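You operate a simulated robot arm through the tools that you are given. There is no shell and no other tool. Be economical: measure what you need, move in short steps, check, and stop when the job is done.

The job below is to be done with a simulated two-armed robot. You get a single attempt, and the scene is never put back.

TASK
Pull the white-knob pin from its tube, seat it in the hanger's boss and torque the bolt beside it.
Fine: hold the tube while pulling; 80 Nm; runner holstered, box off.

It is judged by the outcome, as a careful person would: the job done as asked, and still so three seconds after it is handed in. It fails if anything else is knocked over, pushed out of place, dropped, spilled or broken.

THE ROBOT
Two 7-joint arms with two-finger parallel grippers on one trunk, on a base that drives. Base frame: it is fixed to the floor where the robot stands at the start and does not move with it; the origin is under the middle of the robot, x ahead of it, y to its left, z up. Lengths are in m, angles in degrees, forces in N, time in s.
The left shoulder is at the start at [0.05, 0.165, 1.105], the right one opposite. With the tool pointing down near the work surface each hand reaches from about 0.1 to 0.68 m from the robot's upright axis, wherever it stands, measured 20 degrees to its own side. Places, roughly: blue-band nut [0.3, -0.6, 0.5]; cordless runner [0.75, 1, 1]; green-band nut [0.3, -0.7, 0.5]; grey holster [0.7, 1, 0.8]; grey-band bolt [0.4, -0.2, 0.7]; orange-band bolt [0.4, -0.6, 0.7]; pin boss [0.3, -0.2, 0.7]; red-band bolt [0.6, -0.3, 0.8]; teal-band bolt [0.4, -0.7, 0.7]; torque dial [0.4, 1, 0.8]; transit tube (6x6x9 cm) [0.6, 0, 0.8]; white-band nut [0.3, -0.7, 0.5]; yellow-band nut [0.3, -0.6, 0.5]. Payload 3.91 kg a hand.
The TCP of each hand is the grasp point between the finger pads, 0.03 m short of the fingertips. In the tool frame z runs along the fingers and y along their closing line. Largest opening 0.11 m; finger width 0.02, thickness 0.01; the body of the gripper, 0.048 by 0.112 m, starts 0.055 m behind the TCP.
Orientation is told as [roll, pitch, yaw] about the base's x, y, z axes, in that order, counted from this pose: with the fingers straight down and closing along the base's y, the tool's x points along the base's -x, its y along +y and its z along -z.

THE INTERFACE
- The arms move only by the tool apply_moves. It takes "left_increments", "right_increments" or both (then of equal length, played together; a hand with none holds still); each is a list of rows, each a list of 2 entries, a list of its own where there are three numbers: the shift along the tool's x, y, z in m, then the turn, a rotation vector about the tool's x, y, z in degrees. In form: [[[dx, dy, dz], [ax, ay, az]], ...]. A call has 1 to 8 rows; each row is the pose to reach, as a shift and turn from the pose commanded when the call began, along the tool's axes at that moment. "left_grip" and "right_grip" are, for a hand that has rows, the finger opening in m, from 0 to 0.11, set as the call begins (left out, the last holds). A row lasts 0.2 s, in which the tool goes at most 0.05 m and 8.6 degrees; a call with a longer step from one row to the next is refused whole, and so is a gripper value outside its range. Where a pose cannot be reached the arm comes as near as it can. A force on the tool above 40 N (or 10 N above the force at the start of the call, whichever is more), or a blocked arm, ends the call early, and 0.2 s more pass. Each finger travels about 0.045 m/s and halts on what it meets, pressing with about 36 N; the grip force reading is that of the motor and also rises with nothing between the fingers. The clock runs only during rows and for 0.2 s after the last one: add rows that repeat a pose to give the fingers time. It gives the time, the measured TCP pose, the force on the tool (base axes), the opening and the grip force at its end, in the units of the frame above (readings bear some noise), with the torque about the TCP (base axes, N m) and any sound that the robot's microphone picked up.
- Cameras (640 x 400 px; columns grow to the right, rows downward): "scene" is now at [0.1096, -0.0363, 1.2797]; the picture's right is [-0.42, -0.91, 0.00], its down [-0.47, 0.22, -0.85] and it looks along [0.77, -0.36, -0.52] (base axes); focal length 214 px, centre (320, 200). "left" rides on the left gripper at [0.072, -0.017, -0.103] in its tool frame; the picture's right is [0.23, 0.97, 0.00], its down [-0.76, 0.18, -0.62] and it looks along [-0.61, 0.14, 0.78] (tool axes); focal length 222 px, centre (320, 200). "right" rides on the right gripper at [0.072, 0.017, -0.103] in its tool frame; the picture's right is [-0.23, 0.97, 0.00], its down [-0.76, -0.18, -0.62] and it looks along [-0.61, -0.14, 0.78] (tool axes); focal length 222 px, centre (320, 200). There is no depth. A picture from a camera that has moved, and an enlarged one, comes with that camera's place and axes in the base frame and with its lens.
- camera(camera): a new picture of that camera. No time passes.
- slide_trunk(by): slides the trunk up (or, below 0, down) by that many m; the arms and the scene camera ride with it, the base frame stays. It gives what a move gives, with no picture.
- drive_base(legs): drives the robot by 1 to 6 legs, each [ahead, left, turn to the left] in m, m and degrees, along the robot's own axes; the way and the turn of a leg run together, so that a leg with both is an arc; at most 1.5 m and 180 degrees a leg. The arms and the cameras ride along, it lands a little off, and it stops where it bumps. It gives what a move gives.
- turn_head(pan, tilt): turns the head with the scene camera to pan (to the left, within 80 degrees either way) and tilt (down, from -29 to 69), counted from straight ahead of the robot. It gives what a move gives.
- close_up(camera, box): a new picture of the part [left, top, right, bottom] of that camera's present view, enlarged. No time passes.
- finish_job(): hands the job in; it is judged then, once.

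Work in short steps. Places have to be worked out from the pictures, the camera data and where the tool is seen: move nearer, look again, correct. Check each grasp and each placing, and mend what went wrong. You have 120 turns and 108 pictures in all, those below and enlarged ones among them. Open the grippers and draw the arms clear of the work before you hand the job in, unless the task says otherwise; then end with one line.

The tools are called as name(argument=value, ...) on one line, values as JSON. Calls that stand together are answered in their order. apply_moves: Moves the arms, as the interface text tells. Its arguments: {"type":"object","properties":{"left_increments":{"type":"array"},"left_grip":{"type":"number"},"right_increments":{"type":"array"},"right_grip":{"type":"number"}},"required":[]} The other tools are called the same way: slide_trunk (by) slides the trunk up or down; drive_base (legs) drives the base; turn_head (pan, tilt) turns the head that bears the scene camera; camera (camera) takes a picture; close_up (camera, box) takes an enlarged picture of a part of a camera's view; finish_job () hands the job in.

At the start:

```text
t: 0.0
left_tool_pos: [0.4705, 0.0871, 1.191]
left_tcp_rot: [-0.1, 0.0, -0.1]
left_ft_force: [0.6, 0.4, -0.2]
left_ft_torque: [0.01, 0.02, 0.03]
left_grip_width: 0.1099
left_gripper_force: 0.1
right_tool_pos: [0.3885, -0.2659, 1.1504]
right_tcp_rot: [0.0, 0.0, 0.0]
right_ft_force: [0.2, 0.2, 0.0]
right_ft_torque: [-0.03, 0.01, -0.03]
right_grip_width: 0.1101
right_gripper_force: 0.1
trunk travel left (down, up): [-0.325, 0.178]
robot x, y, heading: [0.0038, 0.0004, -0.1]
head pan, tilt: [-24.9, 31.5]
```

scene: 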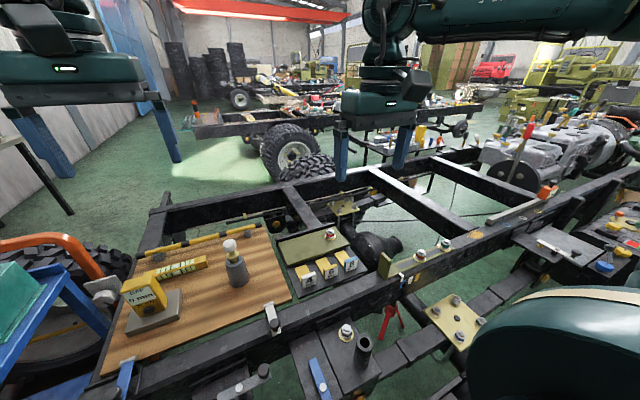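
right: 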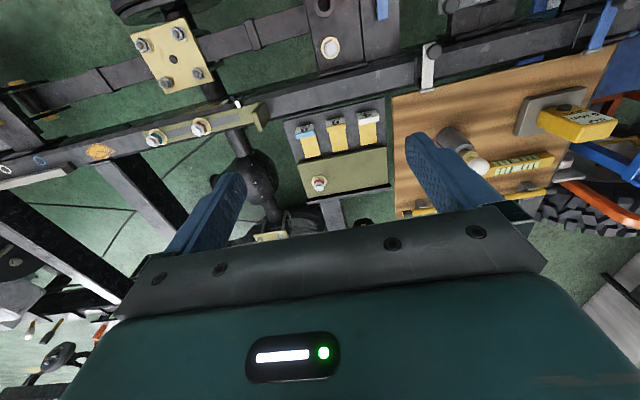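
left: 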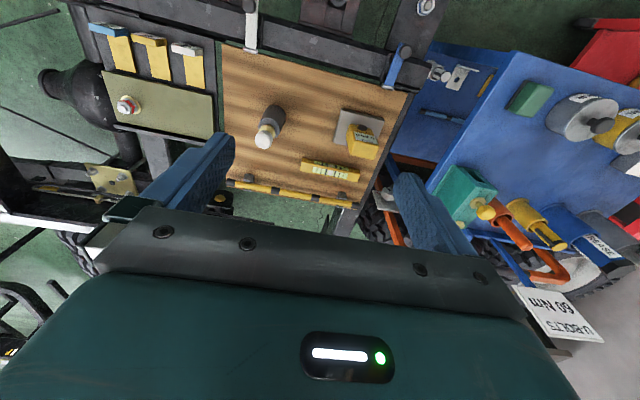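

The tube with the white knob stands on the board and the boss is near the grey-band bolt. I'll look closer at both before moving.

close_up(camera="scene", box=[90, 220, 290, 345])

close_up(camera="scene", box=[250, 275, 450, 400])

close_up(camera="left", box=[400, 30, 640, 340])

```text
3.20 times, centred on (190, 282) of scene
camera zoom: at [0.1096, -0.0363, 1.2797], right [-0.42, -0.91, 0.0], down [-0.47, 0.22, -0.85], along [0.77, -0.36, -0.52], focal length 686 px, centre (736, -64)
```

zoom: 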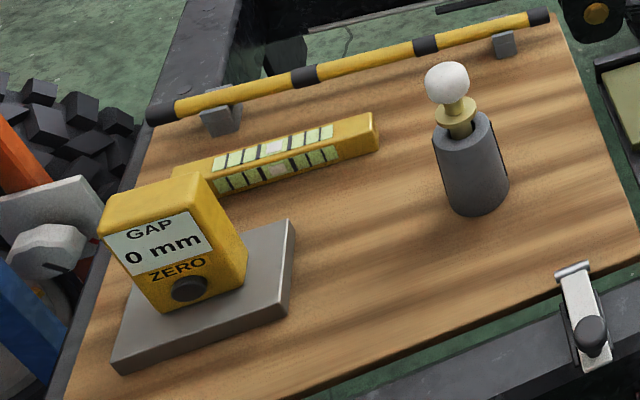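

```text
3.20 times, centred on (350, 338) of scene
camera zoom: at [0.1096, -0.0363, 1.2797], right [-0.42, -0.91, 0.0], down [-0.47, 0.22, -0.85], along [0.77, -0.36, -0.52], focal length 686 px, centre (224, -240)
```

zoom: 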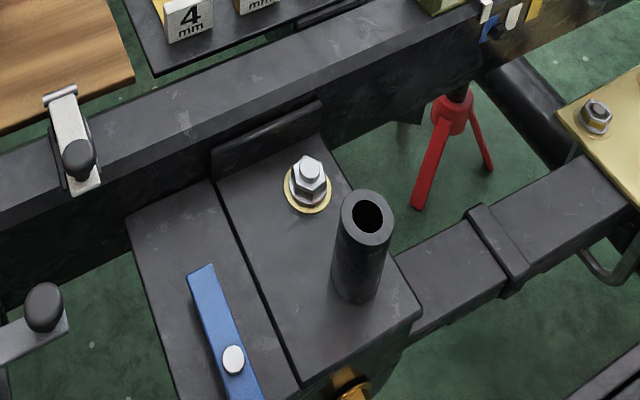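

```text
1.29 times, centred on (520, 185) of left
camera zoom: at [0.3991, 0.0692, 1.2953], right [-0.23, 0.97, 0.0], down [0.76, 0.18, 0.62], along [0.61, 0.14, -0.78], focal length 287 px, centre (62, 219)
```

zoom: 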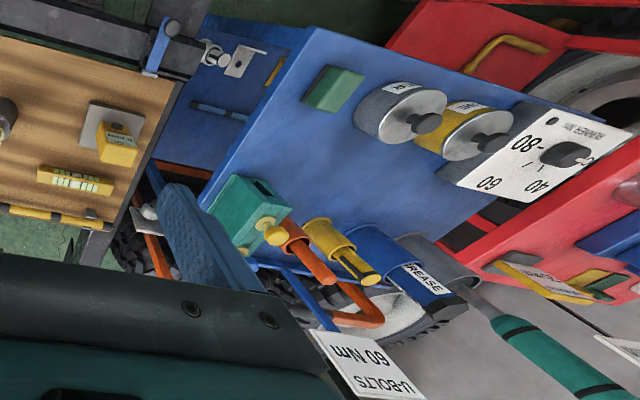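

The trolley to the left bears a "RUNNER" box with a dial. I turn the head that way to see the dial, runner and holster.

turn_head(pan=60, tilt=30)

camera(camera="scene")

close_up(camera="scene", box=[200, 100, 440, 250])

```text
t: 1.6
left_tool_pos: [0.4717, 0.0878, 1.1911]
left_tcp_rot: [0.0, 0.0, 0.0]
left_ft_force: [1.1, -0.3, -0.5]
left_ft_torque: [0.03, -0.04, 0.04]
left_grip_width: 0.1103
left_gripper_force: 0.0
right_tool_pos: [0.3878, -0.2647, 1.1505]
right_tcp_rot: [0.0, 0.0, 0.0]
right_ft_force: [-0.2, 0.9, 0.0]
right_ft_torque: [-0.03, 0.01, -0.01]
right_grip_width: 0.1099
right_gripper_force: 0.0
trunk travel left (down, up): [-0.325, 0.178]
robot x, y, heading: [0.0009, -0.001, 0.3]
head pan, tilt: [60.0, 30.0]
```

```text
101 pictures are left
camera scene: at [0.0735, 0.0798, 1.2821], right [0.87, -0.5, 0.0], down [-0.25, -0.43, -0.87], along [0.43, 0.75, -0.5], focal length 214 px, centre (320, 200)
```

scene: 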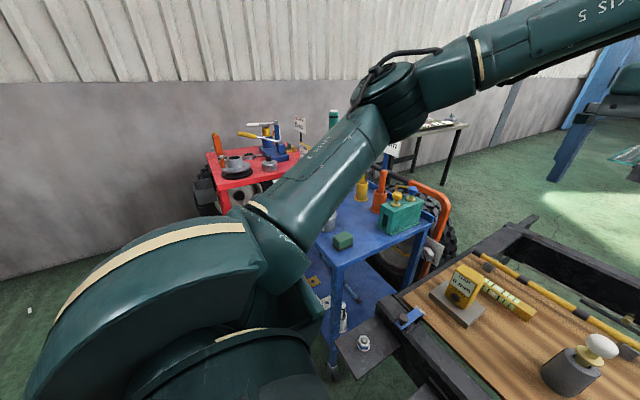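

```text
2.67 times, centred on (320, 175) of scene
camera zoom: at [0.0735, 0.0798, 1.2821], right [0.87, -0.5, 0.0], down [-0.25, -0.43, -0.87], along [0.43, 0.75, -0.5], focal length 572 px, centre (320, 267)
```

zoom: 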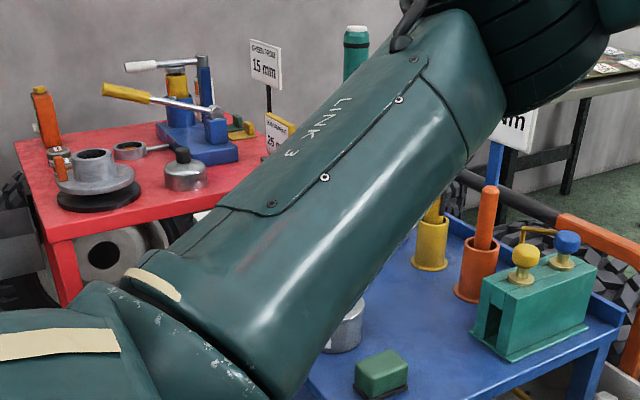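

close_up(camera="left", box=[540, 60, 640, 200])

close_up(camera="left", box=[470, 180, 640, 350])

```text
2.86 times, centred on (590, 130) of left
camera zoom: at [0.3991, 0.0693, 1.2953], right [-0.23, 0.97, 0.0], down [0.76, 0.18, 0.62], along [0.61, 0.14, -0.78], focal length 635 px, centre (-451, 400)
```

zoom: 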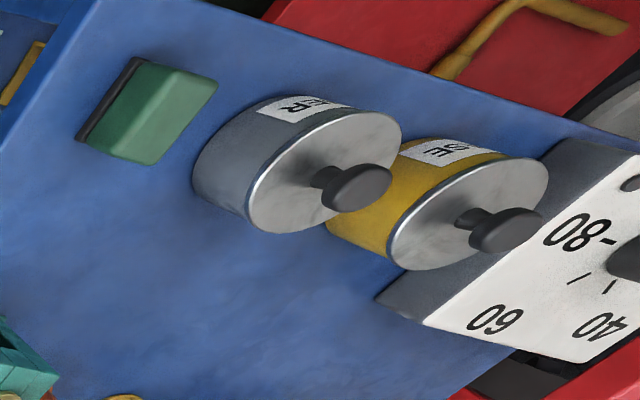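

```text
2.35 times, centred on (555, 265) of left
camera zoom: at [0.3991, 0.0693, 1.2953], right [-0.23, 0.97, 0.0], down [0.76, 0.18, 0.62], along [0.61, 0.14, -0.78], focal length 523 px, centre (-233, 47)
```

zoom: 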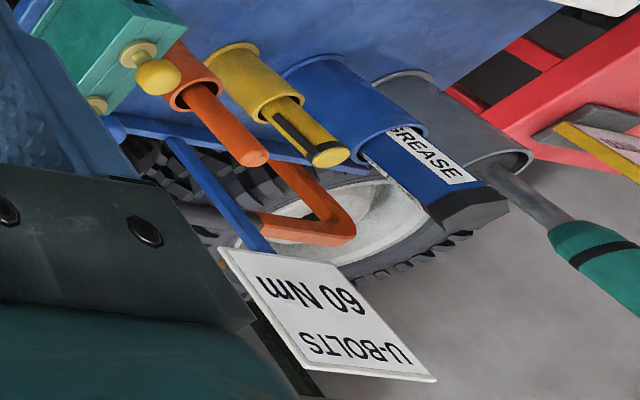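

The runner stands in the grey holster and the dial box is on the trolley; I'll come to them later. First I pitch the left hand toward the tube, well clear of it, and then look again.

apply_moves(left_increments=[[[-0.001, 0, 0.03], [1.72, -5.45, 4.15]], [[-0.002, 0, 0.06], [3.44, -10.89, 8.29]], [[-0.003, 0, 0.09], [5.15, -16.34, 12.44]], [[-0.004, 0, 0.12], [6.87, -21.79, 16.58]], [[-0.005, 0, 0.15], [8.59, -27.23, 20.73]], [[-0.006, 0, 0.18], [10.31, -32.68, 24.87]], [[-0.007, 0, 0.21], [12.02, -38.12, 29.02]], [[-0.008, 0, 0.241], [13.74, -43.57, 33.16]]])

turn_head(pan=-2, tilt=40)

camera(camera="scene")

camera(camera="left")

```text
t: 3.4
left_tool_pos: [0.4773, 0.0863, 0.9515]
left_tcp_rot: [0.1, -45.1, -35.1]
left_ft_force: [0.7, -0.1, 0.6]
left_ft_torque: [0.01, 0.0, 0.01]
left_grip_width: 0.1101
left_gripper_force: 0.0
right_tool_pos: [0.3885, -0.2648, 1.1498]
right_tcp_rot: [0.0, 0.0, 0.0]
right_ft_force: [0.6, 0.2, 0.0]
right_ft_torque: [-0.01, 0.0, -0.05]
right_grip_width: 0.1099
right_gripper_force: 0.1
trunk travel left (down, up): [-0.325, 0.178]
robot x, y, heading: [0.0001, -0.0016, -0.1]
head pan, tilt: [60.0, 30.0]
```

```text
t: 4.7
left_tool_pos: [0.4792, 0.0867, 0.9517]
left_tcp_rot: [0.0, -45.0, -34.9]
left_ft_force: [0.1, 0.2, -0.1]
left_ft_torque: [-0.02, -0.02, -0.04]
left_grip_width: 0.1102
left_gripper_force: 0.0
right_tool_pos: [0.3882, -0.265, 1.149]
right_tcp_rot: [0.0, 0.0, -0.1]
right_ft_force: [0.4, -0.2, 0.1]
right_ft_torque: [0.02, -0.01, -0.03]
right_grip_width: 0.11
right_gripper_force: 0.1
trunk travel left (down, up): [-0.325, 0.178]
robot x, y, heading: [-0.0027, -0.0019, -0.2]
head pan, tilt: [-2.0, 40.0]
```

```text
97 pictures are left
camera scene: at [0.1132, -0.0014, 1.2668], right [-0.03, -1.0, 0.0], down [-0.64, 0.02, -0.77], along [0.77, -0.03, -0.64], focal length 214 px, centre (320, 200)
```

scene: 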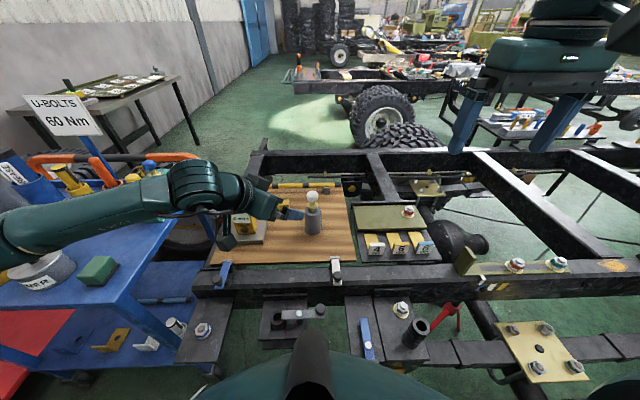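

```text
96 pictures are left
camera left: at [0.3681, 0.143, 0.9738], right [0.43, 0.89, -0.16], down [0.18, 0.09, 0.98], along [0.89, -0.45, -0.12], focal length 222 px, centre (320, 200)
```

left: 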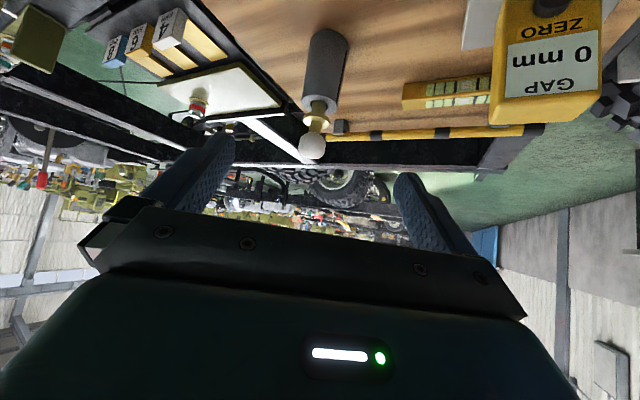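

The knob's centre comes out at about (0.597, 0.003, 0.880) and the tube spans z 0.727–0.816. I bring the left hand along its fingers to straddle the tube, stopping short.

apply_moves(left_increments=[[[0.011, 0, 0.02], [0, 0, 0]], [[0.022, -0.001, 0.05], [0, 0, 0]], [[0.022, -0.001, 0.09], [0, 0, 0]], [[0.022, -0.001, 0.125], [0, 0, 0]], [[0.022, -0.001, 0.15], [0, 0, 0]]])

camera(camera="left")

close_up(camera="scene", box=[210, 160, 370, 260])

```text
t: 5.9
left_tool_pos: [0.554, 0.0347, 0.8287]
left_tcp_rot: [-0.1, -44.9, -35.1]
left_ft_force: [0.3, -0.3, -0.3]
left_ft_torque: [0.01, 0.04, 0.0]
left_grip_width: 0.1102
left_gripper_force: 0.1
right_tool_pos: [0.3886, -0.2651, 1.1493]
right_tcp_rot: [0.0, 0.0, -0.1]
right_ft_force: [0.4, -0.1, 0.2]
right_ft_torque: [-0.01, 0.01, -0.01]
right_grip_width: 0.11
right_gripper_force: 0.1
trunk travel left (down, up): [-0.325, 0.178]
robot x, y, heading: [-0.0018, 0.0015, -0.1]
head pan, tilt: [-2.0, 40.0]
```

```text
95 pictures are left
camera left: at [0.4425, 0.0915, 0.8507], right [0.43, 0.89, -0.16], down [0.18, 0.09, 0.98], along [0.89, -0.45, -0.12], focal length 222 px, centre (320, 200)
```

left: 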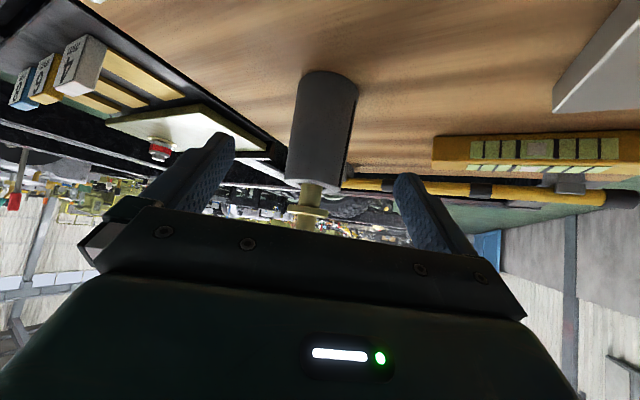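

```text
4.00 times, centred on (290, 210) of scene
camera zoom: at [0.1133, -0.0016, 1.2668], right [-0.03, -1.0, 0.0], down [-0.64, 0.02, -0.77], along [0.77, -0.03, -0.64], focal length 858 px, centre (440, 160)
```

zoom: 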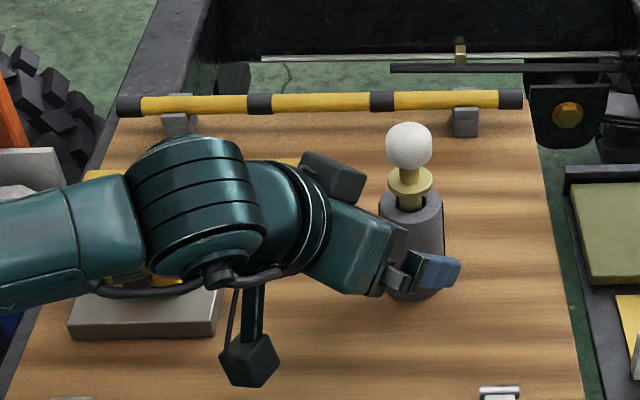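

The fingers straddle the tube symmetrically. I advance the remaining 0.077 m and close on it.

apply_moves(left_increments=[[[0, 0, 0.025], [0, 0, 0]], [[0, 0, 0.05], [0, 0, 0]], [[0, 0, 0.074], [0, 0, 0]], [[0, 0, 0.074], [0, 0, 0]]])

camera(camera="left")

```text
t: 6.9
left_tool_pos: [0.5966, 0.0035, 0.7782]
left_tcp_rot: [0.0, -45.0, -35.1]
left_ft_force: [-0.6, -0.3, -0.3]
left_ft_torque: [0.01, -0.01, 0.0]
left_grip_width: 0.1103
left_gripper_force: 0.1
right_tool_pos: [0.388, -0.2646, 1.1497]
right_tcp_rot: [0.0, 0.0, 0.0]
right_ft_force: [0.0, 0.5, -0.6]
right_ft_torque: [0.0, -0.01, 0.0]
right_grip_width: 0.1101
right_gripper_force: 0.0
trunk travel left (down, up): [-0.325, 0.178]
robot x, y, heading: [-0.0011, -0.0003, 0.1]
head pan, tilt: [-2.0, 40.0]
```

```text
93 pictures are left
camera left: at [0.4855, 0.0616, 0.8002], right [0.43, 0.89, -0.16], down [0.18, 0.09, 0.98], along [0.89, -0.45, -0.12], focal length 222 px, centre (320, 200)
```

left: 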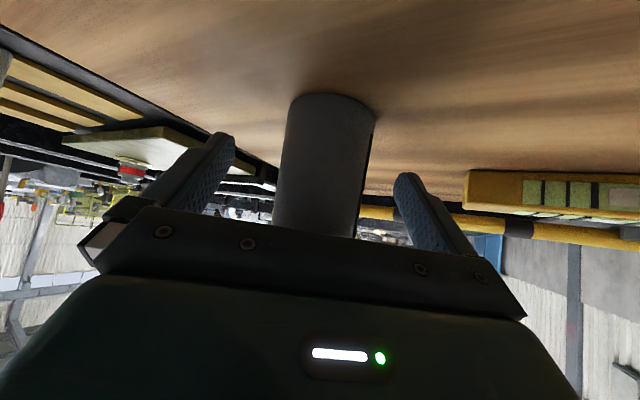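

apply_moves(left_increments=[[[0, 0, 0], [0, 0, 0]], [[0, 0, 0], [0, 0, 0]], [[0, 0, 0], [0, 0, 0]], [[0, 0, 0], [0, 0, 0]]], left_grip=0.055)

camera(camera="left")

```text
t: 7.9
left_tool_pos: [0.5963, 0.0054, 0.7792]
left_tcp_rot: [0.1, -45.0, -34.9]
left_ft_force: [0.6, -0.7, -0.1]
left_ft_torque: [-0.02, -0.01, -0.01]
left_grip_width: 0.0548
left_gripper_force: 0.0
right_tool_pos: [0.389, -0.2652, 1.1501]
right_tcp_rot: [0.0, 0.0, 0.0]
right_ft_force: [-0.8, -0.7, 0.4]
right_ft_torque: [0.0, -0.03, 0.0]
right_grip_width: 0.1101
right_gripper_force: 0.0
trunk travel left (down, up): [-0.325, 0.178]
robot x, y, heading: [-0.002, 0.0036, -0.2]
head pan, tilt: [-2.0, 40.0]
```

```text
92 pictures are left
camera left: at [0.4854, 0.0617, 0.8004], right [0.43, 0.89, -0.16], down [0.18, 0.09, 0.98], along [0.89, -0.45, -0.12], focal length 222 px, centre (320, 200)
```

left: 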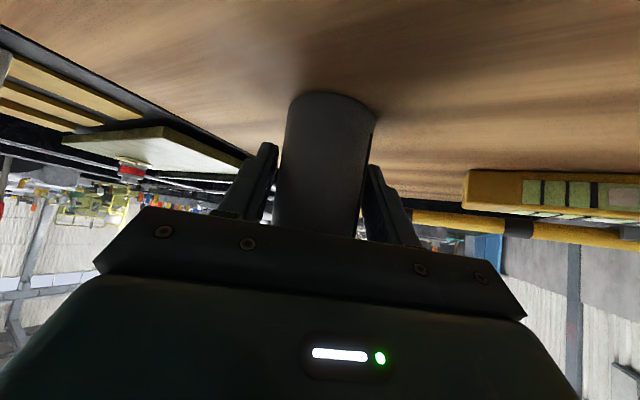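

The opening is 0.055 m and the pads still show a small gap. I close further onto the tube.

apply_moves(left_increments=[[[0, 0, 0], [0, 0, 0]], [[0, 0, 0], [0, 0, 0]], [[0, 0, 0], [0, 0, 0]], [[0, 0, 0], [0, 0, 0]]], left_grip=0.02)

camera(camera="left")

close_up(camera="scene", box=[270, 170, 350, 220])

```text
t: 8.9
left_tool_pos: [0.5956, 0.005, 0.779]
left_tcp_rot: [0.1, -45.0, -35.0]
left_ft_force: [0.3, 1.2, 1.0]
left_ft_torque: [0.12, -0.05, 0.07]
left_grip_width: 0.0442
left_gripper_force: 36.2
right_tool_pos: [0.3896, -0.2653, 1.1511]
right_tcp_rot: [0.0, 0.0, 0.0]
right_ft_force: [-0.1, 0.7, 0.4]
right_ft_torque: [-0.02, 0.01, -0.02]
right_grip_width: 0.1099
right_gripper_force: 0.0
trunk travel left (down, up): [-0.325, 0.178]
robot x, y, heading: [-0.0001, -0.0006, 0.0]
head pan, tilt: [-2.0, 40.0]
```

```text
91 pictures are left
camera left: at [0.4854, 0.062, 0.8005], right [0.43, 0.89, -0.16], down [0.18, 0.09, 0.98], along [0.89, -0.45, -0.12], focal length 222 px, centre (320, 200)
```

left: 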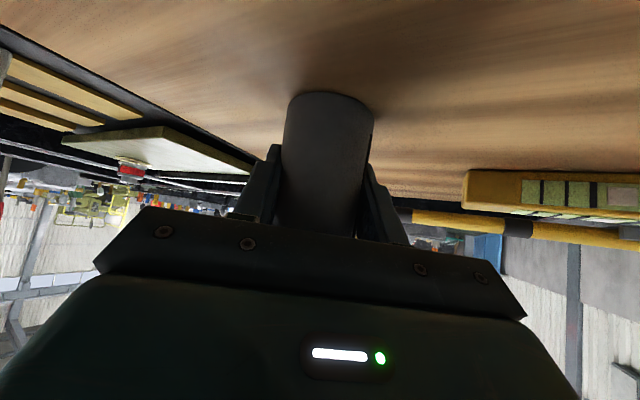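

```text
8.00 times, centred on (310, 195) of scene
camera zoom: at [0.113, -0.0013, 1.2668], right [-0.03, -1.0, 0.0], down [-0.64, 0.02, -0.77], along [0.77, -0.03, -0.64], focal length 1716 px, centre (400, 240)
```

zoom: 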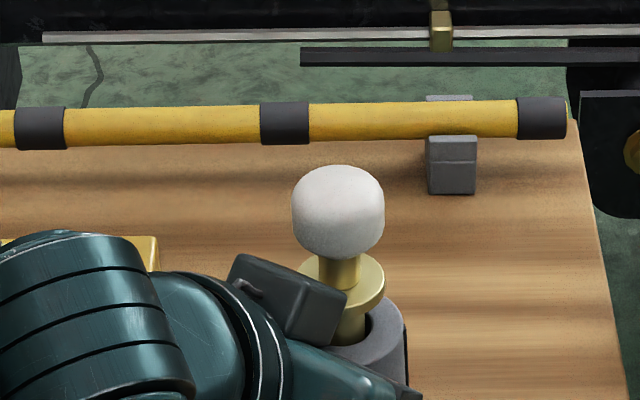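

The tube is gripped firmly (0.044 m wide, 36 N). Now I bring the right hand above the knob, yawed −35° to stay parallel to the left hand, with the fingers half open.

apply_moves(right_increments=[[[-0.026, 0.0335, 0.016], [0, 0, 4.4]], [[-0.052, 0.067, 0.032], [0, 0, 8.8]], [[-0.078, 0.1, 0.048], [0, 0, 13.1]], [[-0.104, 0.134, 0.065], [0, 0, 17.5]], [[-0.13, 0.1675, 0.081], [0, 0, 21.9]], [[-0.156, 0.201, 0.097], [0, 0, 26.3]], [[-0.182, 0.2345, 0.113], [0, 0, 30.6]], [[-0.208, 0.268, 0.13], [0, 0, 35]]], right_grip=0.07)

camera(camera="right")

camera(camera="scene")

```text
t: 10.7
left_tool_pos: [0.5964, 0.0056, 0.7785]
left_tcp_rot: [0.0, -45.0, -35.0]
left_ft_force: [-1.2, 0.1, 0.9]
left_ft_torque: [0.08, -0.04, 0.03]
left_grip_width: 0.0436
left_gripper_force: 35.8
right_tool_pos: [0.483, -0.1448, 1.0212]
right_tcp_rot: [0.1, 0.1, -35.1]
right_ft_force: [-0.2, 0.0, -0.2]
right_ft_torque: [0.0, 0.03, 0.03]
right_grip_width: 0.0701
right_gripper_force: 0.0
right hand out of reach, approached as far as the arm can: row 4, 5, 6, 7, 8
trunk travel left (down, up): [-0.325, 0.178]
robot x, y, heading: [-0.0018, -0.0009, 0.1]
head pan, tilt: [-2.0, 40.0]
```

```text
89 pictures are left
camera right: at [0.4329, -0.0894, 1.1255], right [0.75, 0.67, 0.0], down [0.52, -0.58, 0.62], along [0.42, -0.46, -0.78], focal length 222 px, centre (320, 200)
```

right: 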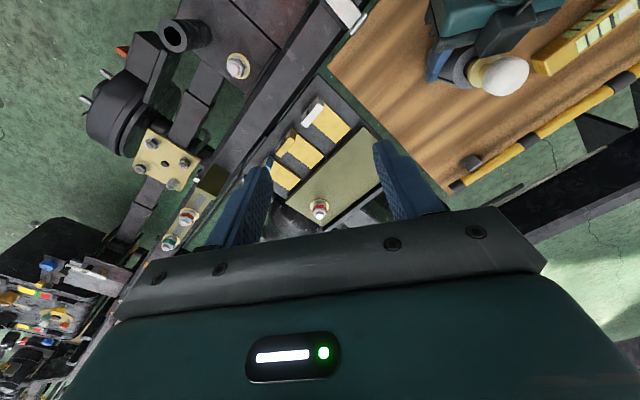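

```text
88 pictures are left
camera scene: at [0.1129, -0.0014, 1.2668], right [-0.03, -1.0, 0.0], down [-0.64, 0.02, -0.77], along [0.77, -0.03, -0.64], focal length 214 px, centre (320, 200)
```

scene: 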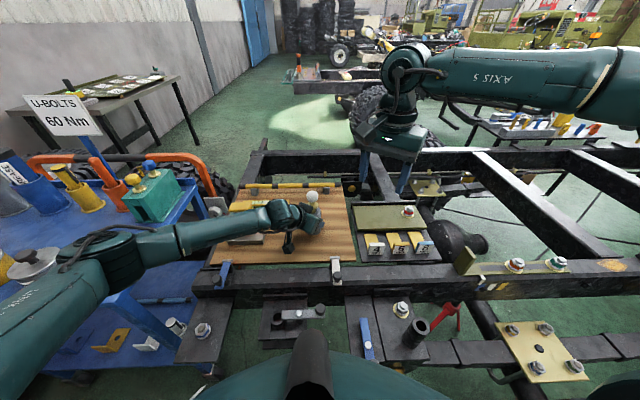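

The right hand can't get far enough at this height. I'll let go of the tube, back the left hand off, then raise the trunk and turn the robot left so that the tube falls on the right hand's side.

apply_moves(left_increments=[[[0, 0, 0], [0, 0, 0]], [[0, 0, 0], [0, 0, 0]], [[0, 0, 0], [0, 0, 0]], [[0, 0, 0], [0, 0, 0]], [[0, 0, -0.05], [0, 0, 0]], [[0, 0, -0.1], [0, 0, 0]], [[0, 0, -0.15], [0, 0, 0]], [[0, 0, -0.2], [0, 0, 0]]], left_grip=0.11)

slide_trunk(by=0.15)

turn_head(pan=60, tilt=60)

camera(camera="scene")

```text
t: 12.5
left_tool_pos: [0.4791, 0.0866, 0.9196]
left_tcp_rot: [0.0, -45.0, -35.0]
left_ft_force: [0.2, 0.0, 0.5]
left_ft_torque: [-0.01, 0.0, 0.0]
left_grip_width: 0.1101
left_gripper_force: 0.1
right_tool_pos: [0.4843, -0.1441, 1.0224]
right_tcp_rot: [0.1, -0.1, -35.1]
right_ft_force: [-0.5, -0.4, 0.0]
right_ft_torque: [-0.01, 0.01, -0.02]
right_grip_width: 0.07
right_gripper_force: 0.1
trunk travel left (down, up): [-0.325, 0.178]
robot x, y, heading: [0.0004, -0.0015, -0.1]
head pan, tilt: [-2.0, 40.0]
```

```text
t: 14.3
left_tool_pos: [0.4806, 0.0869, 1.0681]
left_tcp_rot: [0.0, -45.0, -34.9]
left_ft_force: [0.2, 0.5, -0.1]
left_ft_torque: [0.01, 0.01, 0.02]
left_grip_width: 0.11
left_gripper_force: 0.1
right_tool_pos: [0.4844, -0.1463, 1.1706]
right_tcp_rot: [0.1, 0.0, -34.9]
right_ft_force: [0.0, 0.0, -0.1]
right_ft_torque: [0.02, 0.04, 0.01]
right_grip_width: 0.0701
right_gripper_force: 0.1
trunk travel left (down, up): [-0.475, 0.028]
robot x, y, heading: [-0.0018, -0.0025, 0.2]
head pan, tilt: [-2.0, 40.0]
```

```text
t: 15.6
left_tool_pos: [0.48, 0.0871, 1.0678]
left_tcp_rot: [0.1, -45.0, -35.0]
left_ft_force: [1.2, 0.4, 0.4]
left_ft_torque: [-0.03, 0.02, 0.0]
left_grip_width: 0.1098
left_gripper_force: 0.1
right_tool_pos: [0.484, -0.1453, 1.1717]
right_tcp_rot: [0.1, 0.0, -35.0]
right_ft_force: [-0.2, 0.3, -0.9]
right_ft_torque: [-0.01, 0.02, 0.03]
right_grip_width: 0.0701
right_gripper_force: 0.1
trunk travel left (down, up): [-0.475, 0.028]
robot x, y, heading: [0.0029, 0.0004, 0.1]
head pan, tilt: [60.0, 60.0]
```

```text
87 pictures are left
camera scene: at [0.0616, 0.0592, 1.3901], right [0.87, -0.5, 0.0], down [-0.43, -0.75, -0.5], along [0.25, 0.43, -0.87], focal length 214 px, centre (320, 200)
```

scene: 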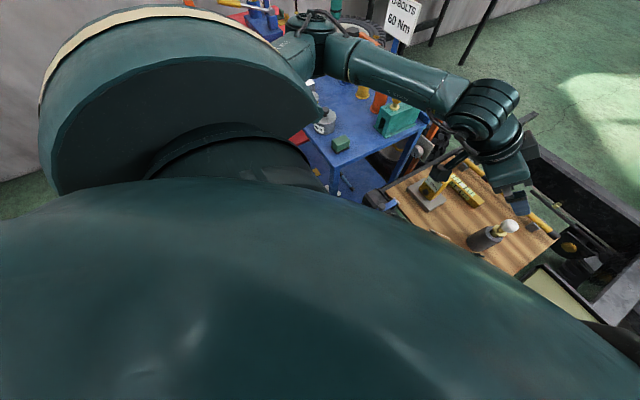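

The turn looks free. I turn the robot 20° left.

drive_base(legs=[[0, 0, 20]])

turn_head(pan=-20, tilt=42)

camera(camera="scene")

camera(camera="left")

```text
t: 17.1
left_tool_pos: [0.4229, 0.2428, 1.0686]
left_tcp_rot: [0.0, -45.0, -15.4]
left_ft_force: [0.7, 0.5, -0.4]
left_ft_torque: [0.0, -0.02, 0.03]
left_grip_width: 0.1099
left_gripper_force: 0.1
right_tool_pos: [0.504, 0.0262, 1.1714]
right_tcp_rot: [0.1, -0.1, -15.5]
right_ft_force: [-0.4, -0.4, -0.5]
right_ft_torque: [0.03, -0.02, -0.01]
right_grip_width: 0.0701
right_gripper_force: 0.1
trunk travel left (down, up): [-0.475, 0.028]
robot x, y, heading: [0.0021, -0.0034, 19.5]
head pan, tilt: [60.0, 60.0]
```

```text
t: 18.6
left_tool_pos: [0.4223, 0.242, 1.0686]
left_tcp_rot: [0.1, -45.1, -15.4]
left_ft_force: [0.8, -0.5, 0.8]
left_ft_torque: [0.0, 0.02, 0.02]
left_grip_width: 0.1103
left_gripper_force: 0.1
right_tool_pos: [0.5045, 0.0253, 1.1721]
right_tcp_rot: [0.0, 0.0, -15.4]
right_ft_force: [-0.5, 0.0, 0.8]
right_ft_torque: [0.04, -0.01, 0.01]
right_grip_width: 0.07
right_gripper_force: 0.2
trunk travel left (down, up): [-0.475, 0.028]
robot x, y, heading: [0.0003, 0.0027, 19.7]
head pan, tilt: [-20.0, 42.0]
```

```text
86 pictures are left
camera scene: at [0.1101, 0.0109, 1.4138], right [-0.01, -1.0, 0.0], down [-0.67, 0.0, -0.74], along [0.74, 0.0, -0.67], focal length 214 px, centre (320, 200)
```

scene: 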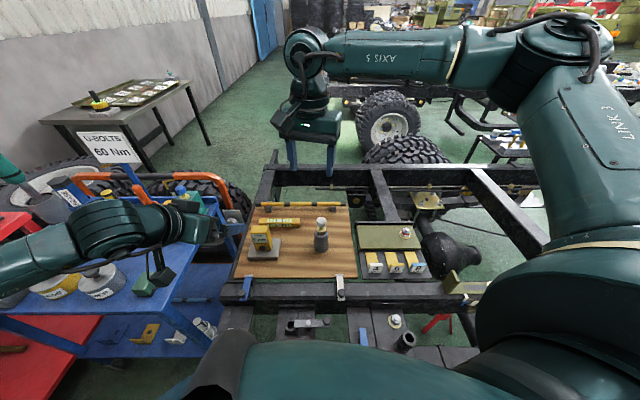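

```text
85 pictures are left
camera left: at [0.2998, 0.2582, 1.0905], right [0.1, 0.98, -0.16], down [0.14, 0.15, 0.98], along [0.98, -0.12, -0.12], focal length 222 px, centre (320, 200)
```

left: 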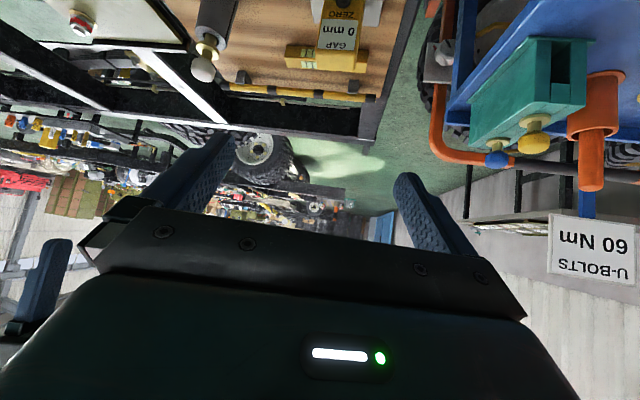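

Both hands rode along as expected. The right hand's last command was out of reach, so I give it a null row to see what pose it's counted from, while lowering the left hand toward its standoff at the tube.

apply_moves(right_increments=[[[0, 0, 0], [0, 0, 0]]])

```text
t: 19.0
left_tool_pos: [0.4249, 0.2424, 1.0689]
left_tcp_rot: [0.0, -45.0, -15.3]
left_ft_force: [0.0, 0.4, 0.0]
left_ft_torque: [0.0, 0.02, 0.0]
left_grip_width: 0.1098
left_gripper_force: 0.0
right_tool_pos: [0.5037, 0.0254, 1.1717]
right_tcp_rot: [0.1, -0.2, -15.4]
right_ft_force: [-1.3, 0.0, 0.7]
right_ft_torque: [-0.01, 0.0, -0.01]
right_grip_width: 0.0702
right_gripper_force: 0.0
trunk travel left (down, up): [-0.475, 0.028]
robot x, y, heading: [-0.0001, -0.0025, 19.6]
head pan, tilt: [-20.0, 42.0]
```

It holds still, so commands count from here. I lower the right hand and bring it over the knob at a safe height.

apply_moves(right_increments=[[[0, 0, 0.04], [0, 0, 0]], [[0, 0, 0.08], [0, 0, 0]], [[0, 0, 0.12], [0, 0, 0]], [[-0.03, 0.001, 0.142], [0, 0, 0]], [[-0.065, 0.002, 0.142], [0, 0, 0]], [[-0.095, 0.003, 0.142], [0, 0, 0]], [[-0.095, 0.003, 0.142], [0, 0, 0]]])

camera(camera="right")

camera(camera="scene")

```text
t: 20.6
left_tool_pos: [0.4233, 0.2426, 1.0676]
left_tcp_rot: [0.1, -45.0, -15.3]
left_ft_force: [0.1, 0.4, 0.2]
left_ft_torque: [-0.02, 0.02, 0.02]
left_grip_width: 0.1101
left_gripper_force: 0.1
right_tool_pos: [0.5674, -0.0306, 1.0459]
right_tcp_rot: [0.2, 0.1, -15.4]
right_ft_force: [0.1, -0.2, -0.1]
right_ft_torque: [0.01, 0.02, 0.0]
right_grip_width: 0.0703
right_gripper_force: 0.0
right hand out of reach, approached as far as the arm can: row 2, 3, 4, 5, 6, 7
trunk travel left (down, up): [-0.475, 0.028]
robot x, y, heading: [0.0013, 0.0042, 19.4]
head pan, tilt: [-20.0, 42.0]
```

```text
84 pictures are left
camera right: at [0.5015, 0.0045, 1.1506], right [0.48, 0.88, 0.0], down [0.69, -0.37, 0.62], along [0.55, -0.3, -0.78], focal length 222 px, centre (320, 200)
```

right: 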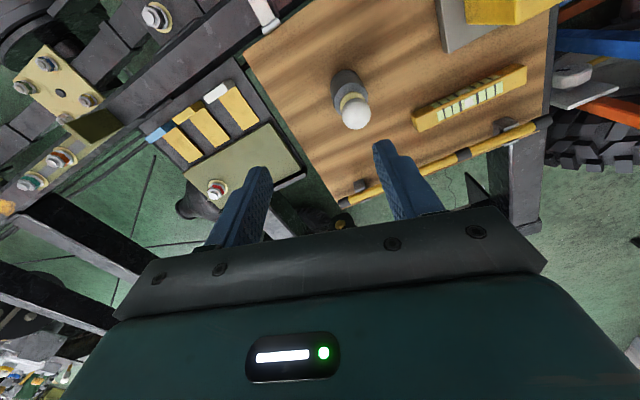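

```text
83 pictures are left
camera scene: at [0.11, 0.0109, 1.4139], right [-0.01, -1.0, 0.0], down [-0.67, 0.0, -0.74], along [0.74, 0.0, -0.67], focal length 214 px, centre (320, 200)
```

scene: 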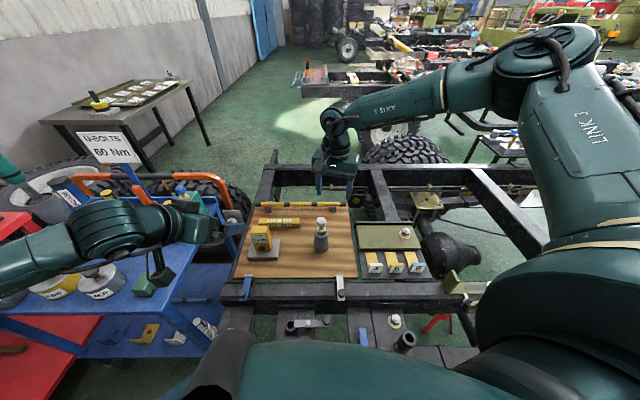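

The elbow is well bent, so the limit is likely the wrist's yaw. I turn the right hand back toward its neutral yaw and see whether it reaches the knob.

apply_moves(right_increments=[[[0, 0, 0], [0, 0, -8]], [[0, 0, 0], [0, 0, -16]], [[0, 0, 0], [0, 0, -24]], [[0, 0, 0], [0, 0, -32]], [[0, 0, 0], [0, 0, -35]]])

```text
t: 21.8
left_tool_pos: [0.4229, 0.2431, 1.0684]
left_tcp_rot: [0.0, -45.0, -15.3]
left_ft_force: [-0.3, 0.2, 0.4]
left_ft_torque: [0.0, -0.01, 0.02]
left_grip_width: 0.11
left_gripper_force: 0.0
right_tool_pos: [0.5684, -0.031, 1.0458]
right_tcp_rot: [0.1, -0.1, 19.6]
right_ft_force: [-1.1, 0.8, -0.5]
right_ft_torque: [0.01, -0.02, 0.0]
right_grip_width: 0.0701
right_gripper_force: 0.1
trunk travel left (down, up): [-0.475, 0.028]
robot x, y, heading: [-0.0013, 0.0005, 19.8]
head pan, tilt: [-20.0, 42.0]
```

apply_moves(right_increments=[[[0, 0, 0.013], [0, 0, 0]], [[0, 0, 0.026], [0, 0, 0]], [[-0.02, 0.011, 0.026], [0, 0, 0]], [[-0.039, 0.022, 0.026], [0, 0, 0]], [[-0.039, 0.022, 0.026], [0, 0, 0]]])

```text
t: 23.0
left_tool_pos: [0.4228, 0.241, 1.0686]
left_tcp_rot: [0.0, -44.9, -15.3]
left_ft_force: [0.1, -0.2, 0.1]
left_ft_torque: [0.0, -0.03, -0.02]
left_grip_width: 0.11
left_gripper_force: 0.1
right_tool_pos: [0.5717, -0.0369, 1.0374]
right_tcp_rot: [0.1, -0.1, 19.7]
right_ft_force: [0.4, 0.6, -0.1]
right_ft_torque: [-0.02, 0.0, -0.04]
right_grip_width: 0.0698
right_gripper_force: 0.0
right hand out of reach, approached as far as the arm can: row 1, 2, 3, 4, 5
trunk travel left (down, up): [-0.475, 0.028]
robot x, y, heading: [0.0003, 0.0005, 19.6]
head pan, tilt: [-20.0, 42.0]
```

Reach seems to grow at lower heights. I draw the hand back, lower it to just above knob height, and will come forward from there.

apply_moves(right_increments=[[[0.04, -0.01, 0], [0, 0, 0]], [[0.08, -0.02, 0], [0, 0, 0]], [[0.08, -0.02, 0.03], [0, 0, 0]], [[0.08, -0.02, 0.06], [0, 0, 0]], [[0.08, -0.02, 0.09], [0, 0, 0]], [[0.08, -0.02, 0.09], [0, 0, 0]]])

```text
t: 24.4
left_tool_pos: [0.4226, 0.2424, 1.0676]
left_tcp_rot: [0.1, -45.0, -15.3]
left_ft_force: [0.3, 0.5, -0.1]
left_ft_torque: [-0.03, 0.0, 0.0]
left_grip_width: 0.1099
left_gripper_force: 0.1
right_tool_pos: [0.5005, -0.0832, 0.9496]
right_tcp_rot: [0.1, -0.1, 19.6]
right_ft_force: [0.0, 0.5, 0.7]
right_ft_torque: [0.0, 0.0, 0.01]
right_grip_width: 0.0698
right_gripper_force: 0.1
trunk travel left (down, up): [-0.475, 0.028]
robot x, y, heading: [-0.004, -0.0015, 19.8]
head pan, tilt: [-20.0, 42.0]
```

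That worked. Now forward over the knob at z ≈ 0.947 (fingertips 0.02 above the knob's top).

apply_moves(right_increments=[[[-0.03, 0.012, 0.002], [0, 0, 0]], [[-0.06, 0.024, 0.002], [0, 0, 0]], [[-0.09, 0.036, 0.002], [0, 0, 0]], [[-0.12, 0.049, 0.002], [0, 0, 0]], [[-0.12, 0.049, 0.002], [0, 0, 0]]])

camera(camera="right")

camera(camera="scene")

```text
t: 25.6
left_tool_pos: [0.4229, 0.2426, 1.0688]
left_tcp_rot: [0.0, -45.1, -15.3]
left_ft_force: [0.2, -0.5, -0.7]
left_ft_torque: [-0.01, 0.0, -0.02]
left_grip_width: 0.11
left_gripper_force: 0.0
right_tool_pos: [0.5513, -0.057, 0.9895]
right_tcp_rot: [0.1, -0.2, 19.7]
right_ft_force: [0.6, 0.0, 0.4]
right_ft_torque: [0.01, 0.02, -0.02]
right_grip_width: 0.0703
right_gripper_force: 0.2
right hand out of reach, approached as far as the arm can: row 1, 2, 3, 4, 5
trunk travel left (down, up): [-0.475, 0.028]
robot x, y, heading: [-0.0013, 0.0018, 19.7]
head pan, tilt: [-20.0, 42.0]
```

```text
82 pictures are left
camera right: at [0.4764, -0.0644, 1.0939], right [-0.11, 0.99, 0.0], down [0.78, 0.09, 0.62], along [0.62, 0.07, -0.78], focal length 222 px, centre (320, 200)
```

right: 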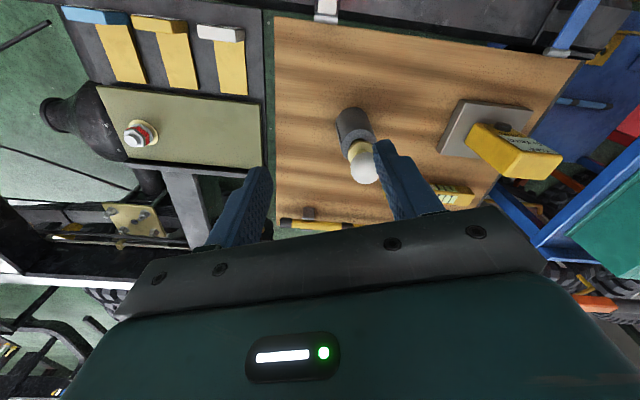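

```text
81 pictures are left
camera scene: at [0.1101, 0.0108, 1.4139], right [-0.01, -1.0, 0.0], down [-0.67, 0.0, -0.74], along [0.74, 0.0, -0.67], focal length 214 px, centre (320, 200)
```

scene: 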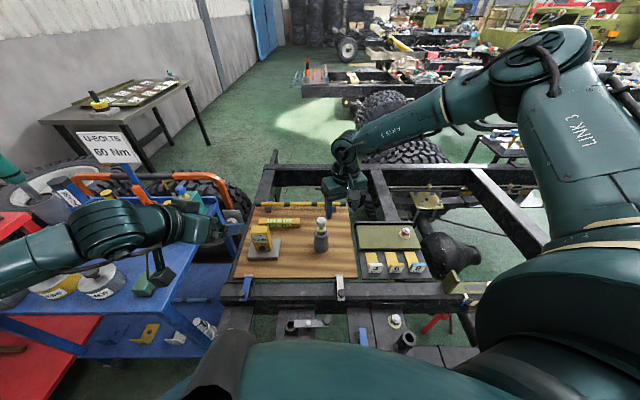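

The vertical-tool limit is a joint one. I'll instead tilt the right hand 45° as the left hand did easily, mirrored from the right side; first I turn the robot back and lower the trunk partly.

drive_base(legs=[[0, 0, -19.6]])

slide_trunk(by=-0.1)

apply_moves(right_increments=[[[0.005, 0, -0.01], [-1.72, -5.45, -4.15]], [[0.01, 0, -0.02], [-3.44, -10.89, -8.29]], [[0.015, 0, -0.03], [-5.15, -16.34, -12.44]], [[0.02, 0, -0.04], [-6.87, -21.79, -16.58]], [[0.025, 0, -0.05], [-8.59, -27.23, -20.73]], [[0.03, 0, -0.06], [-10.31, -32.68, -24.87]], [[0.035, 0, -0.07], [-12.02, -38.12, -29.02]], [[0.04, 0, -0.08], [-13.74, -43.57, -33.16]]])

```text
t: 27.0
left_tool_pos: [0.4789, 0.0892, 1.069]
left_tcp_rot: [-0.1, -45.0, -34.6]
left_ft_force: [-0.2, 0.6, 0.1]
left_ft_torque: [-0.02, -0.04, -0.01]
left_grip_width: 0.1097
left_gripper_force: 0.1
right_tool_pos: [0.5019, -0.2355, 0.9899]
right_tcp_rot: [0.0, -0.1, 0.4]
right_ft_force: [-0.4, -0.2, -0.4]
right_ft_torque: [-0.03, 0.01, -0.03]
right_grip_width: 0.07
right_gripper_force: 0.0
trunk travel left (down, up): [-0.475, 0.028]
robot x, y, heading: [0.0009, -0.0011, 0.3]
head pan, tilt: [-20.0, 42.0]
```

```text
t: 28.4
left_tool_pos: [0.4779, 0.0887, 0.9676]
left_tcp_rot: [0.0, -44.9, -34.7]
left_ft_force: [-0.3, 0.3, 0.0]
left_ft_torque: [-0.02, 0.0, 0.02]
left_grip_width: 0.1101
left_gripper_force: 0.1
right_tool_pos: [0.5008, -0.235, 0.8911]
right_tcp_rot: [0.2, -0.1, 0.3]
right_ft_force: [-0.4, -0.6, -0.3]
right_ft_torque: [0.0, 0.0, -0.02]
right_grip_width: 0.07
right_gripper_force: 0.0
trunk travel left (down, up): [-0.375, 0.128]
robot x, y, heading: [0.0006, 0.0015, 0.3]
head pan, tilt: [-20.0, 42.0]
```

```text
t: 30.2
left_tool_pos: [0.4797, 0.0895, 0.9689]
left_tcp_rot: [0.0, -45.0, -34.7]
left_ft_force: [-0.1, -0.7, -0.6]
left_ft_torque: [-0.01, -0.01, 0.0]
left_grip_width: 0.11
left_gripper_force: 0.1
right_tool_pos: [0.4609, -0.2352, 0.9702]
right_tcp_rot: [0.0, -45.3, 35.3]
right_ft_force: [0.1, 0.1, 1.0]
right_ft_torque: [0.01, 0.0, 0.04]
right_grip_width: 0.0699
right_gripper_force: 0.0
trunk travel left (down, up): [-0.375, 0.128]
robot x, y, heading: [0.001, 0.0005, 0.6]
head pan, tilt: [-20.0, 42.0]
```

Both hands hold the mirrored pose. The left hand now goes back to the tube.

apply_moves(left_increments=[[[0.016, -0.0015, 0.02], [0, 0, 0]], [[0.032, -0.003, 0.05], [0, 0, 0]], [[0.032, -0.003, 0.095], [0, 0, 0]], [[0.032, -0.003, 0.14], [0, 0, 0]], [[0.032, -0.003, 0.185], [0, 0, 0]], [[0.032, -0.003, 0.22], [0, 0, 0]], [[0.032, -0.003, 0.235], [0, 0, 0]], [[0.032, -0.003, 0.235], [0, 0, 0]]])

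camera(camera="left")

```text
t: 32.0
left_tool_pos: [0.5959, 0.0062, 0.7806]
left_tcp_rot: [0.1, -45.1, -34.7]
left_ft_force: [-0.5, 0.7, -0.3]
left_ft_torque: [-0.03, 0.01, 0.03]
left_grip_width: 0.1097
left_gripper_force: 0.1
right_tool_pos: [0.4611, -0.2353, 0.97]
right_tcp_rot: [0.1, -45.1, 35.4]
right_ft_force: [-0.7, -0.5, -0.5]
right_ft_torque: [-0.01, 0.02, -0.04]
right_grip_width: 0.0704
right_gripper_force: 0.2
trunk travel left (down, up): [-0.375, 0.128]
robot x, y, heading: [-0.0006, -0.0023, 0.3]
head pan, tilt: [-20.0, 42.0]
```

```text
80 pictures are left
camera left: at [0.4848, 0.0608, 0.8015], right [0.42, 0.89, -0.16], down [0.18, 0.09, 0.98], along [0.89, -0.44, -0.12], focal length 222 px, centre (320, 200)
```

left: 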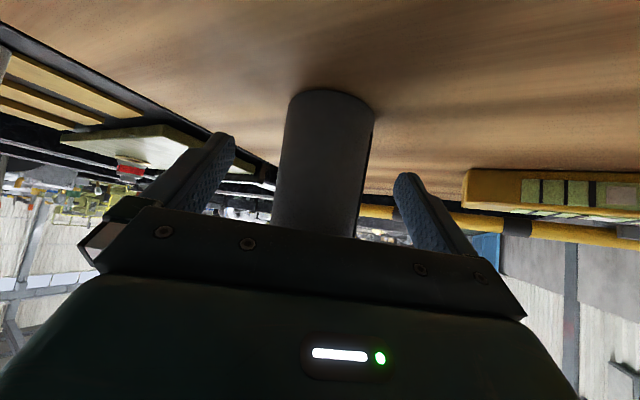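

The tube is again well centred. I bring the right hand to a standoff above-right of the knob; the left fingers stay open until the right hand is proven to reach.

apply_moves(right_increments=[[[-0.0226, 0.0233, 0.0195], [0, 0, 0]], [[-0.0452, 0.0466, 0.039], [0, 0, 0]], [[-0.0679, 0.07, 0.0585], [0, 0, 0]], [[-0.0905, 0.0933, 0.078], [0, 0, 0]], [[-0.1131, 0.1166, 0.0975], [0, 0, 0]], [[-0.1131, 0.1166, 0.0975], [0, 0, 0]]])

camera(camera="right")

camera(camera="scene")

```text
t: 33.4
left_tool_pos: [0.596, 0.0048, 0.7788]
left_tcp_rot: [0.0, -45.0, -34.6]
left_ft_force: [-0.2, -0.1, -0.6]
left_ft_torque: [0.01, 0.05, 0.01]
left_grip_width: 0.11
left_gripper_force: 0.0
right_tool_pos: [0.5157, -0.0582, 0.9817]
right_tcp_rot: [0.1, -45.1, 35.4]
right_ft_force: [0.0, -0.2, 0.5]
right_ft_torque: [-0.02, -0.01, -0.02]
right_grip_width: 0.07
right_gripper_force: 0.1
trunk travel left (down, up): [-0.375, 0.128]
robot x, y, heading: [-0.0008, 0.0002, 0.2]
head pan, tilt: [-20.0, 42.0]
```

```text
79 pictures are left
camera right: at [0.4028, -0.1149, 1.0045], right [-0.43, 0.89, 0.16], down [0.18, -0.09, 0.98], along [0.88, 0.45, -0.12], focal length 222 px, centre (320, 200)
```

right: 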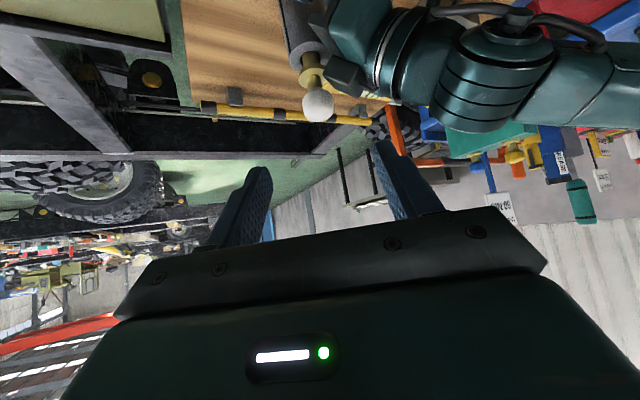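

```text
78 pictures are left
camera scene: at [0.1068, -0.0264, 1.3139], right [-0.34, -0.94, 0.0], down [-0.63, 0.23, -0.74], along [0.7, -0.25, -0.67], focal length 214 px, centre (320, 200)
```

scene: 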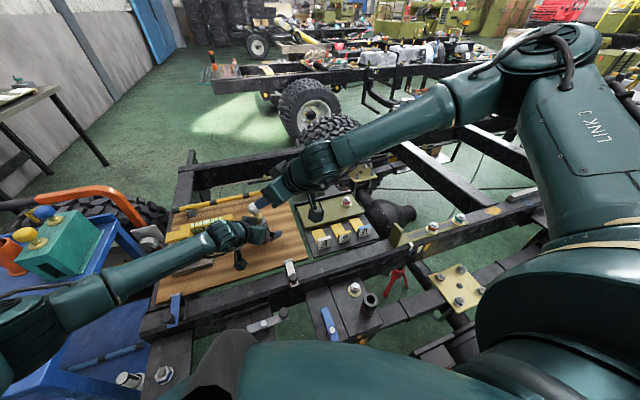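

The right hand reaches, and the knob lies on its finger line. I close the left hand on the tube, then advance the right hand 0.09 m.

apply_moves(left_increments=[[[0, 0, 0], [0, 0, 0]], [[0, 0, 0], [0, 0, 0]], [[0, 0, 0], [0, 0, 0]], [[0, 0, 0], [0, 0, 0]], [[0, 0, 0], [0, 0, 0]], [[0, 0, 0], [0, 0, 0]]], left_grip=0.02, right_increments=[[[-0.002, 0, 0], [0, 0, 0]], [[-0.002, 0, 0], [0, 0, 0]], [[-0.002, 0, 0.02], [0, 0, 0]], [[-0.002, 0, 0.05], [0, 0, 0]], [[-0.002, 0, 0.08], [0, 0, 0]], [[-0.002, 0, 0.09], [0, 0, 0]]])

camera(camera="right")

close_up(camera="scene", box=[190, 150, 350, 250])

```text
t: 34.8
left_tool_pos: [0.595, 0.0051, 0.7797]
left_tcp_rot: [0.0, -45.0, -34.6]
left_ft_force: [-1.3, 0.4, 0.6]
left_ft_torque: [0.09, -0.03, 0.02]
left_grip_width: 0.0438
left_gripper_force: 36.3
right_tool_pos: [0.5349, -0.0796, 0.9625]
right_tcp_rot: [0.0, -45.1, 35.3]
right_ft_force: [-0.9, 0.1, 1.1]
right_ft_torque: [0.01, 0.02, -0.02]
right_grip_width: 0.0704
right_gripper_force: 0.1
right hand out of reach, approached as far as the arm can: row 1, 2, 3, 4, 5, 6
trunk travel left (down, up): [-0.375, 0.128]
robot x, y, heading: [-0.0021, 0.0011, 0.5]
head pan, tilt: [-20.0, 42.0]
```

```text
77 pictures are left
camera right: at [0.422, -0.1367, 0.9841], right [-0.43, 0.89, 0.16], down [0.18, -0.09, 0.98], along [0.88, 0.45, -0.12], focal length 222 px, centre (320, 200)
```

right: 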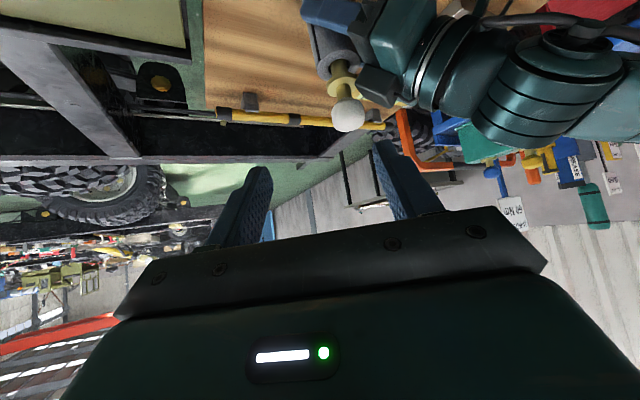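

```text
4.00 times, centred on (270, 200) of scene
camera zoom: at [0.1069, -0.0264, 1.3139], right [-0.34, -0.94, 0.0], down [-0.63, 0.23, -0.74], along [0.7, -0.25, -0.67], focal length 858 px, centre (520, 200)
```

zoom: 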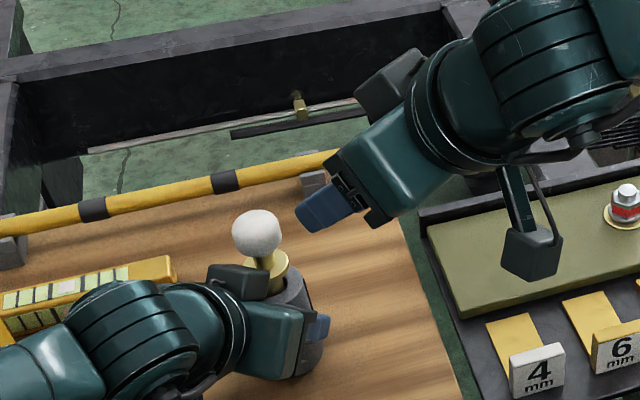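

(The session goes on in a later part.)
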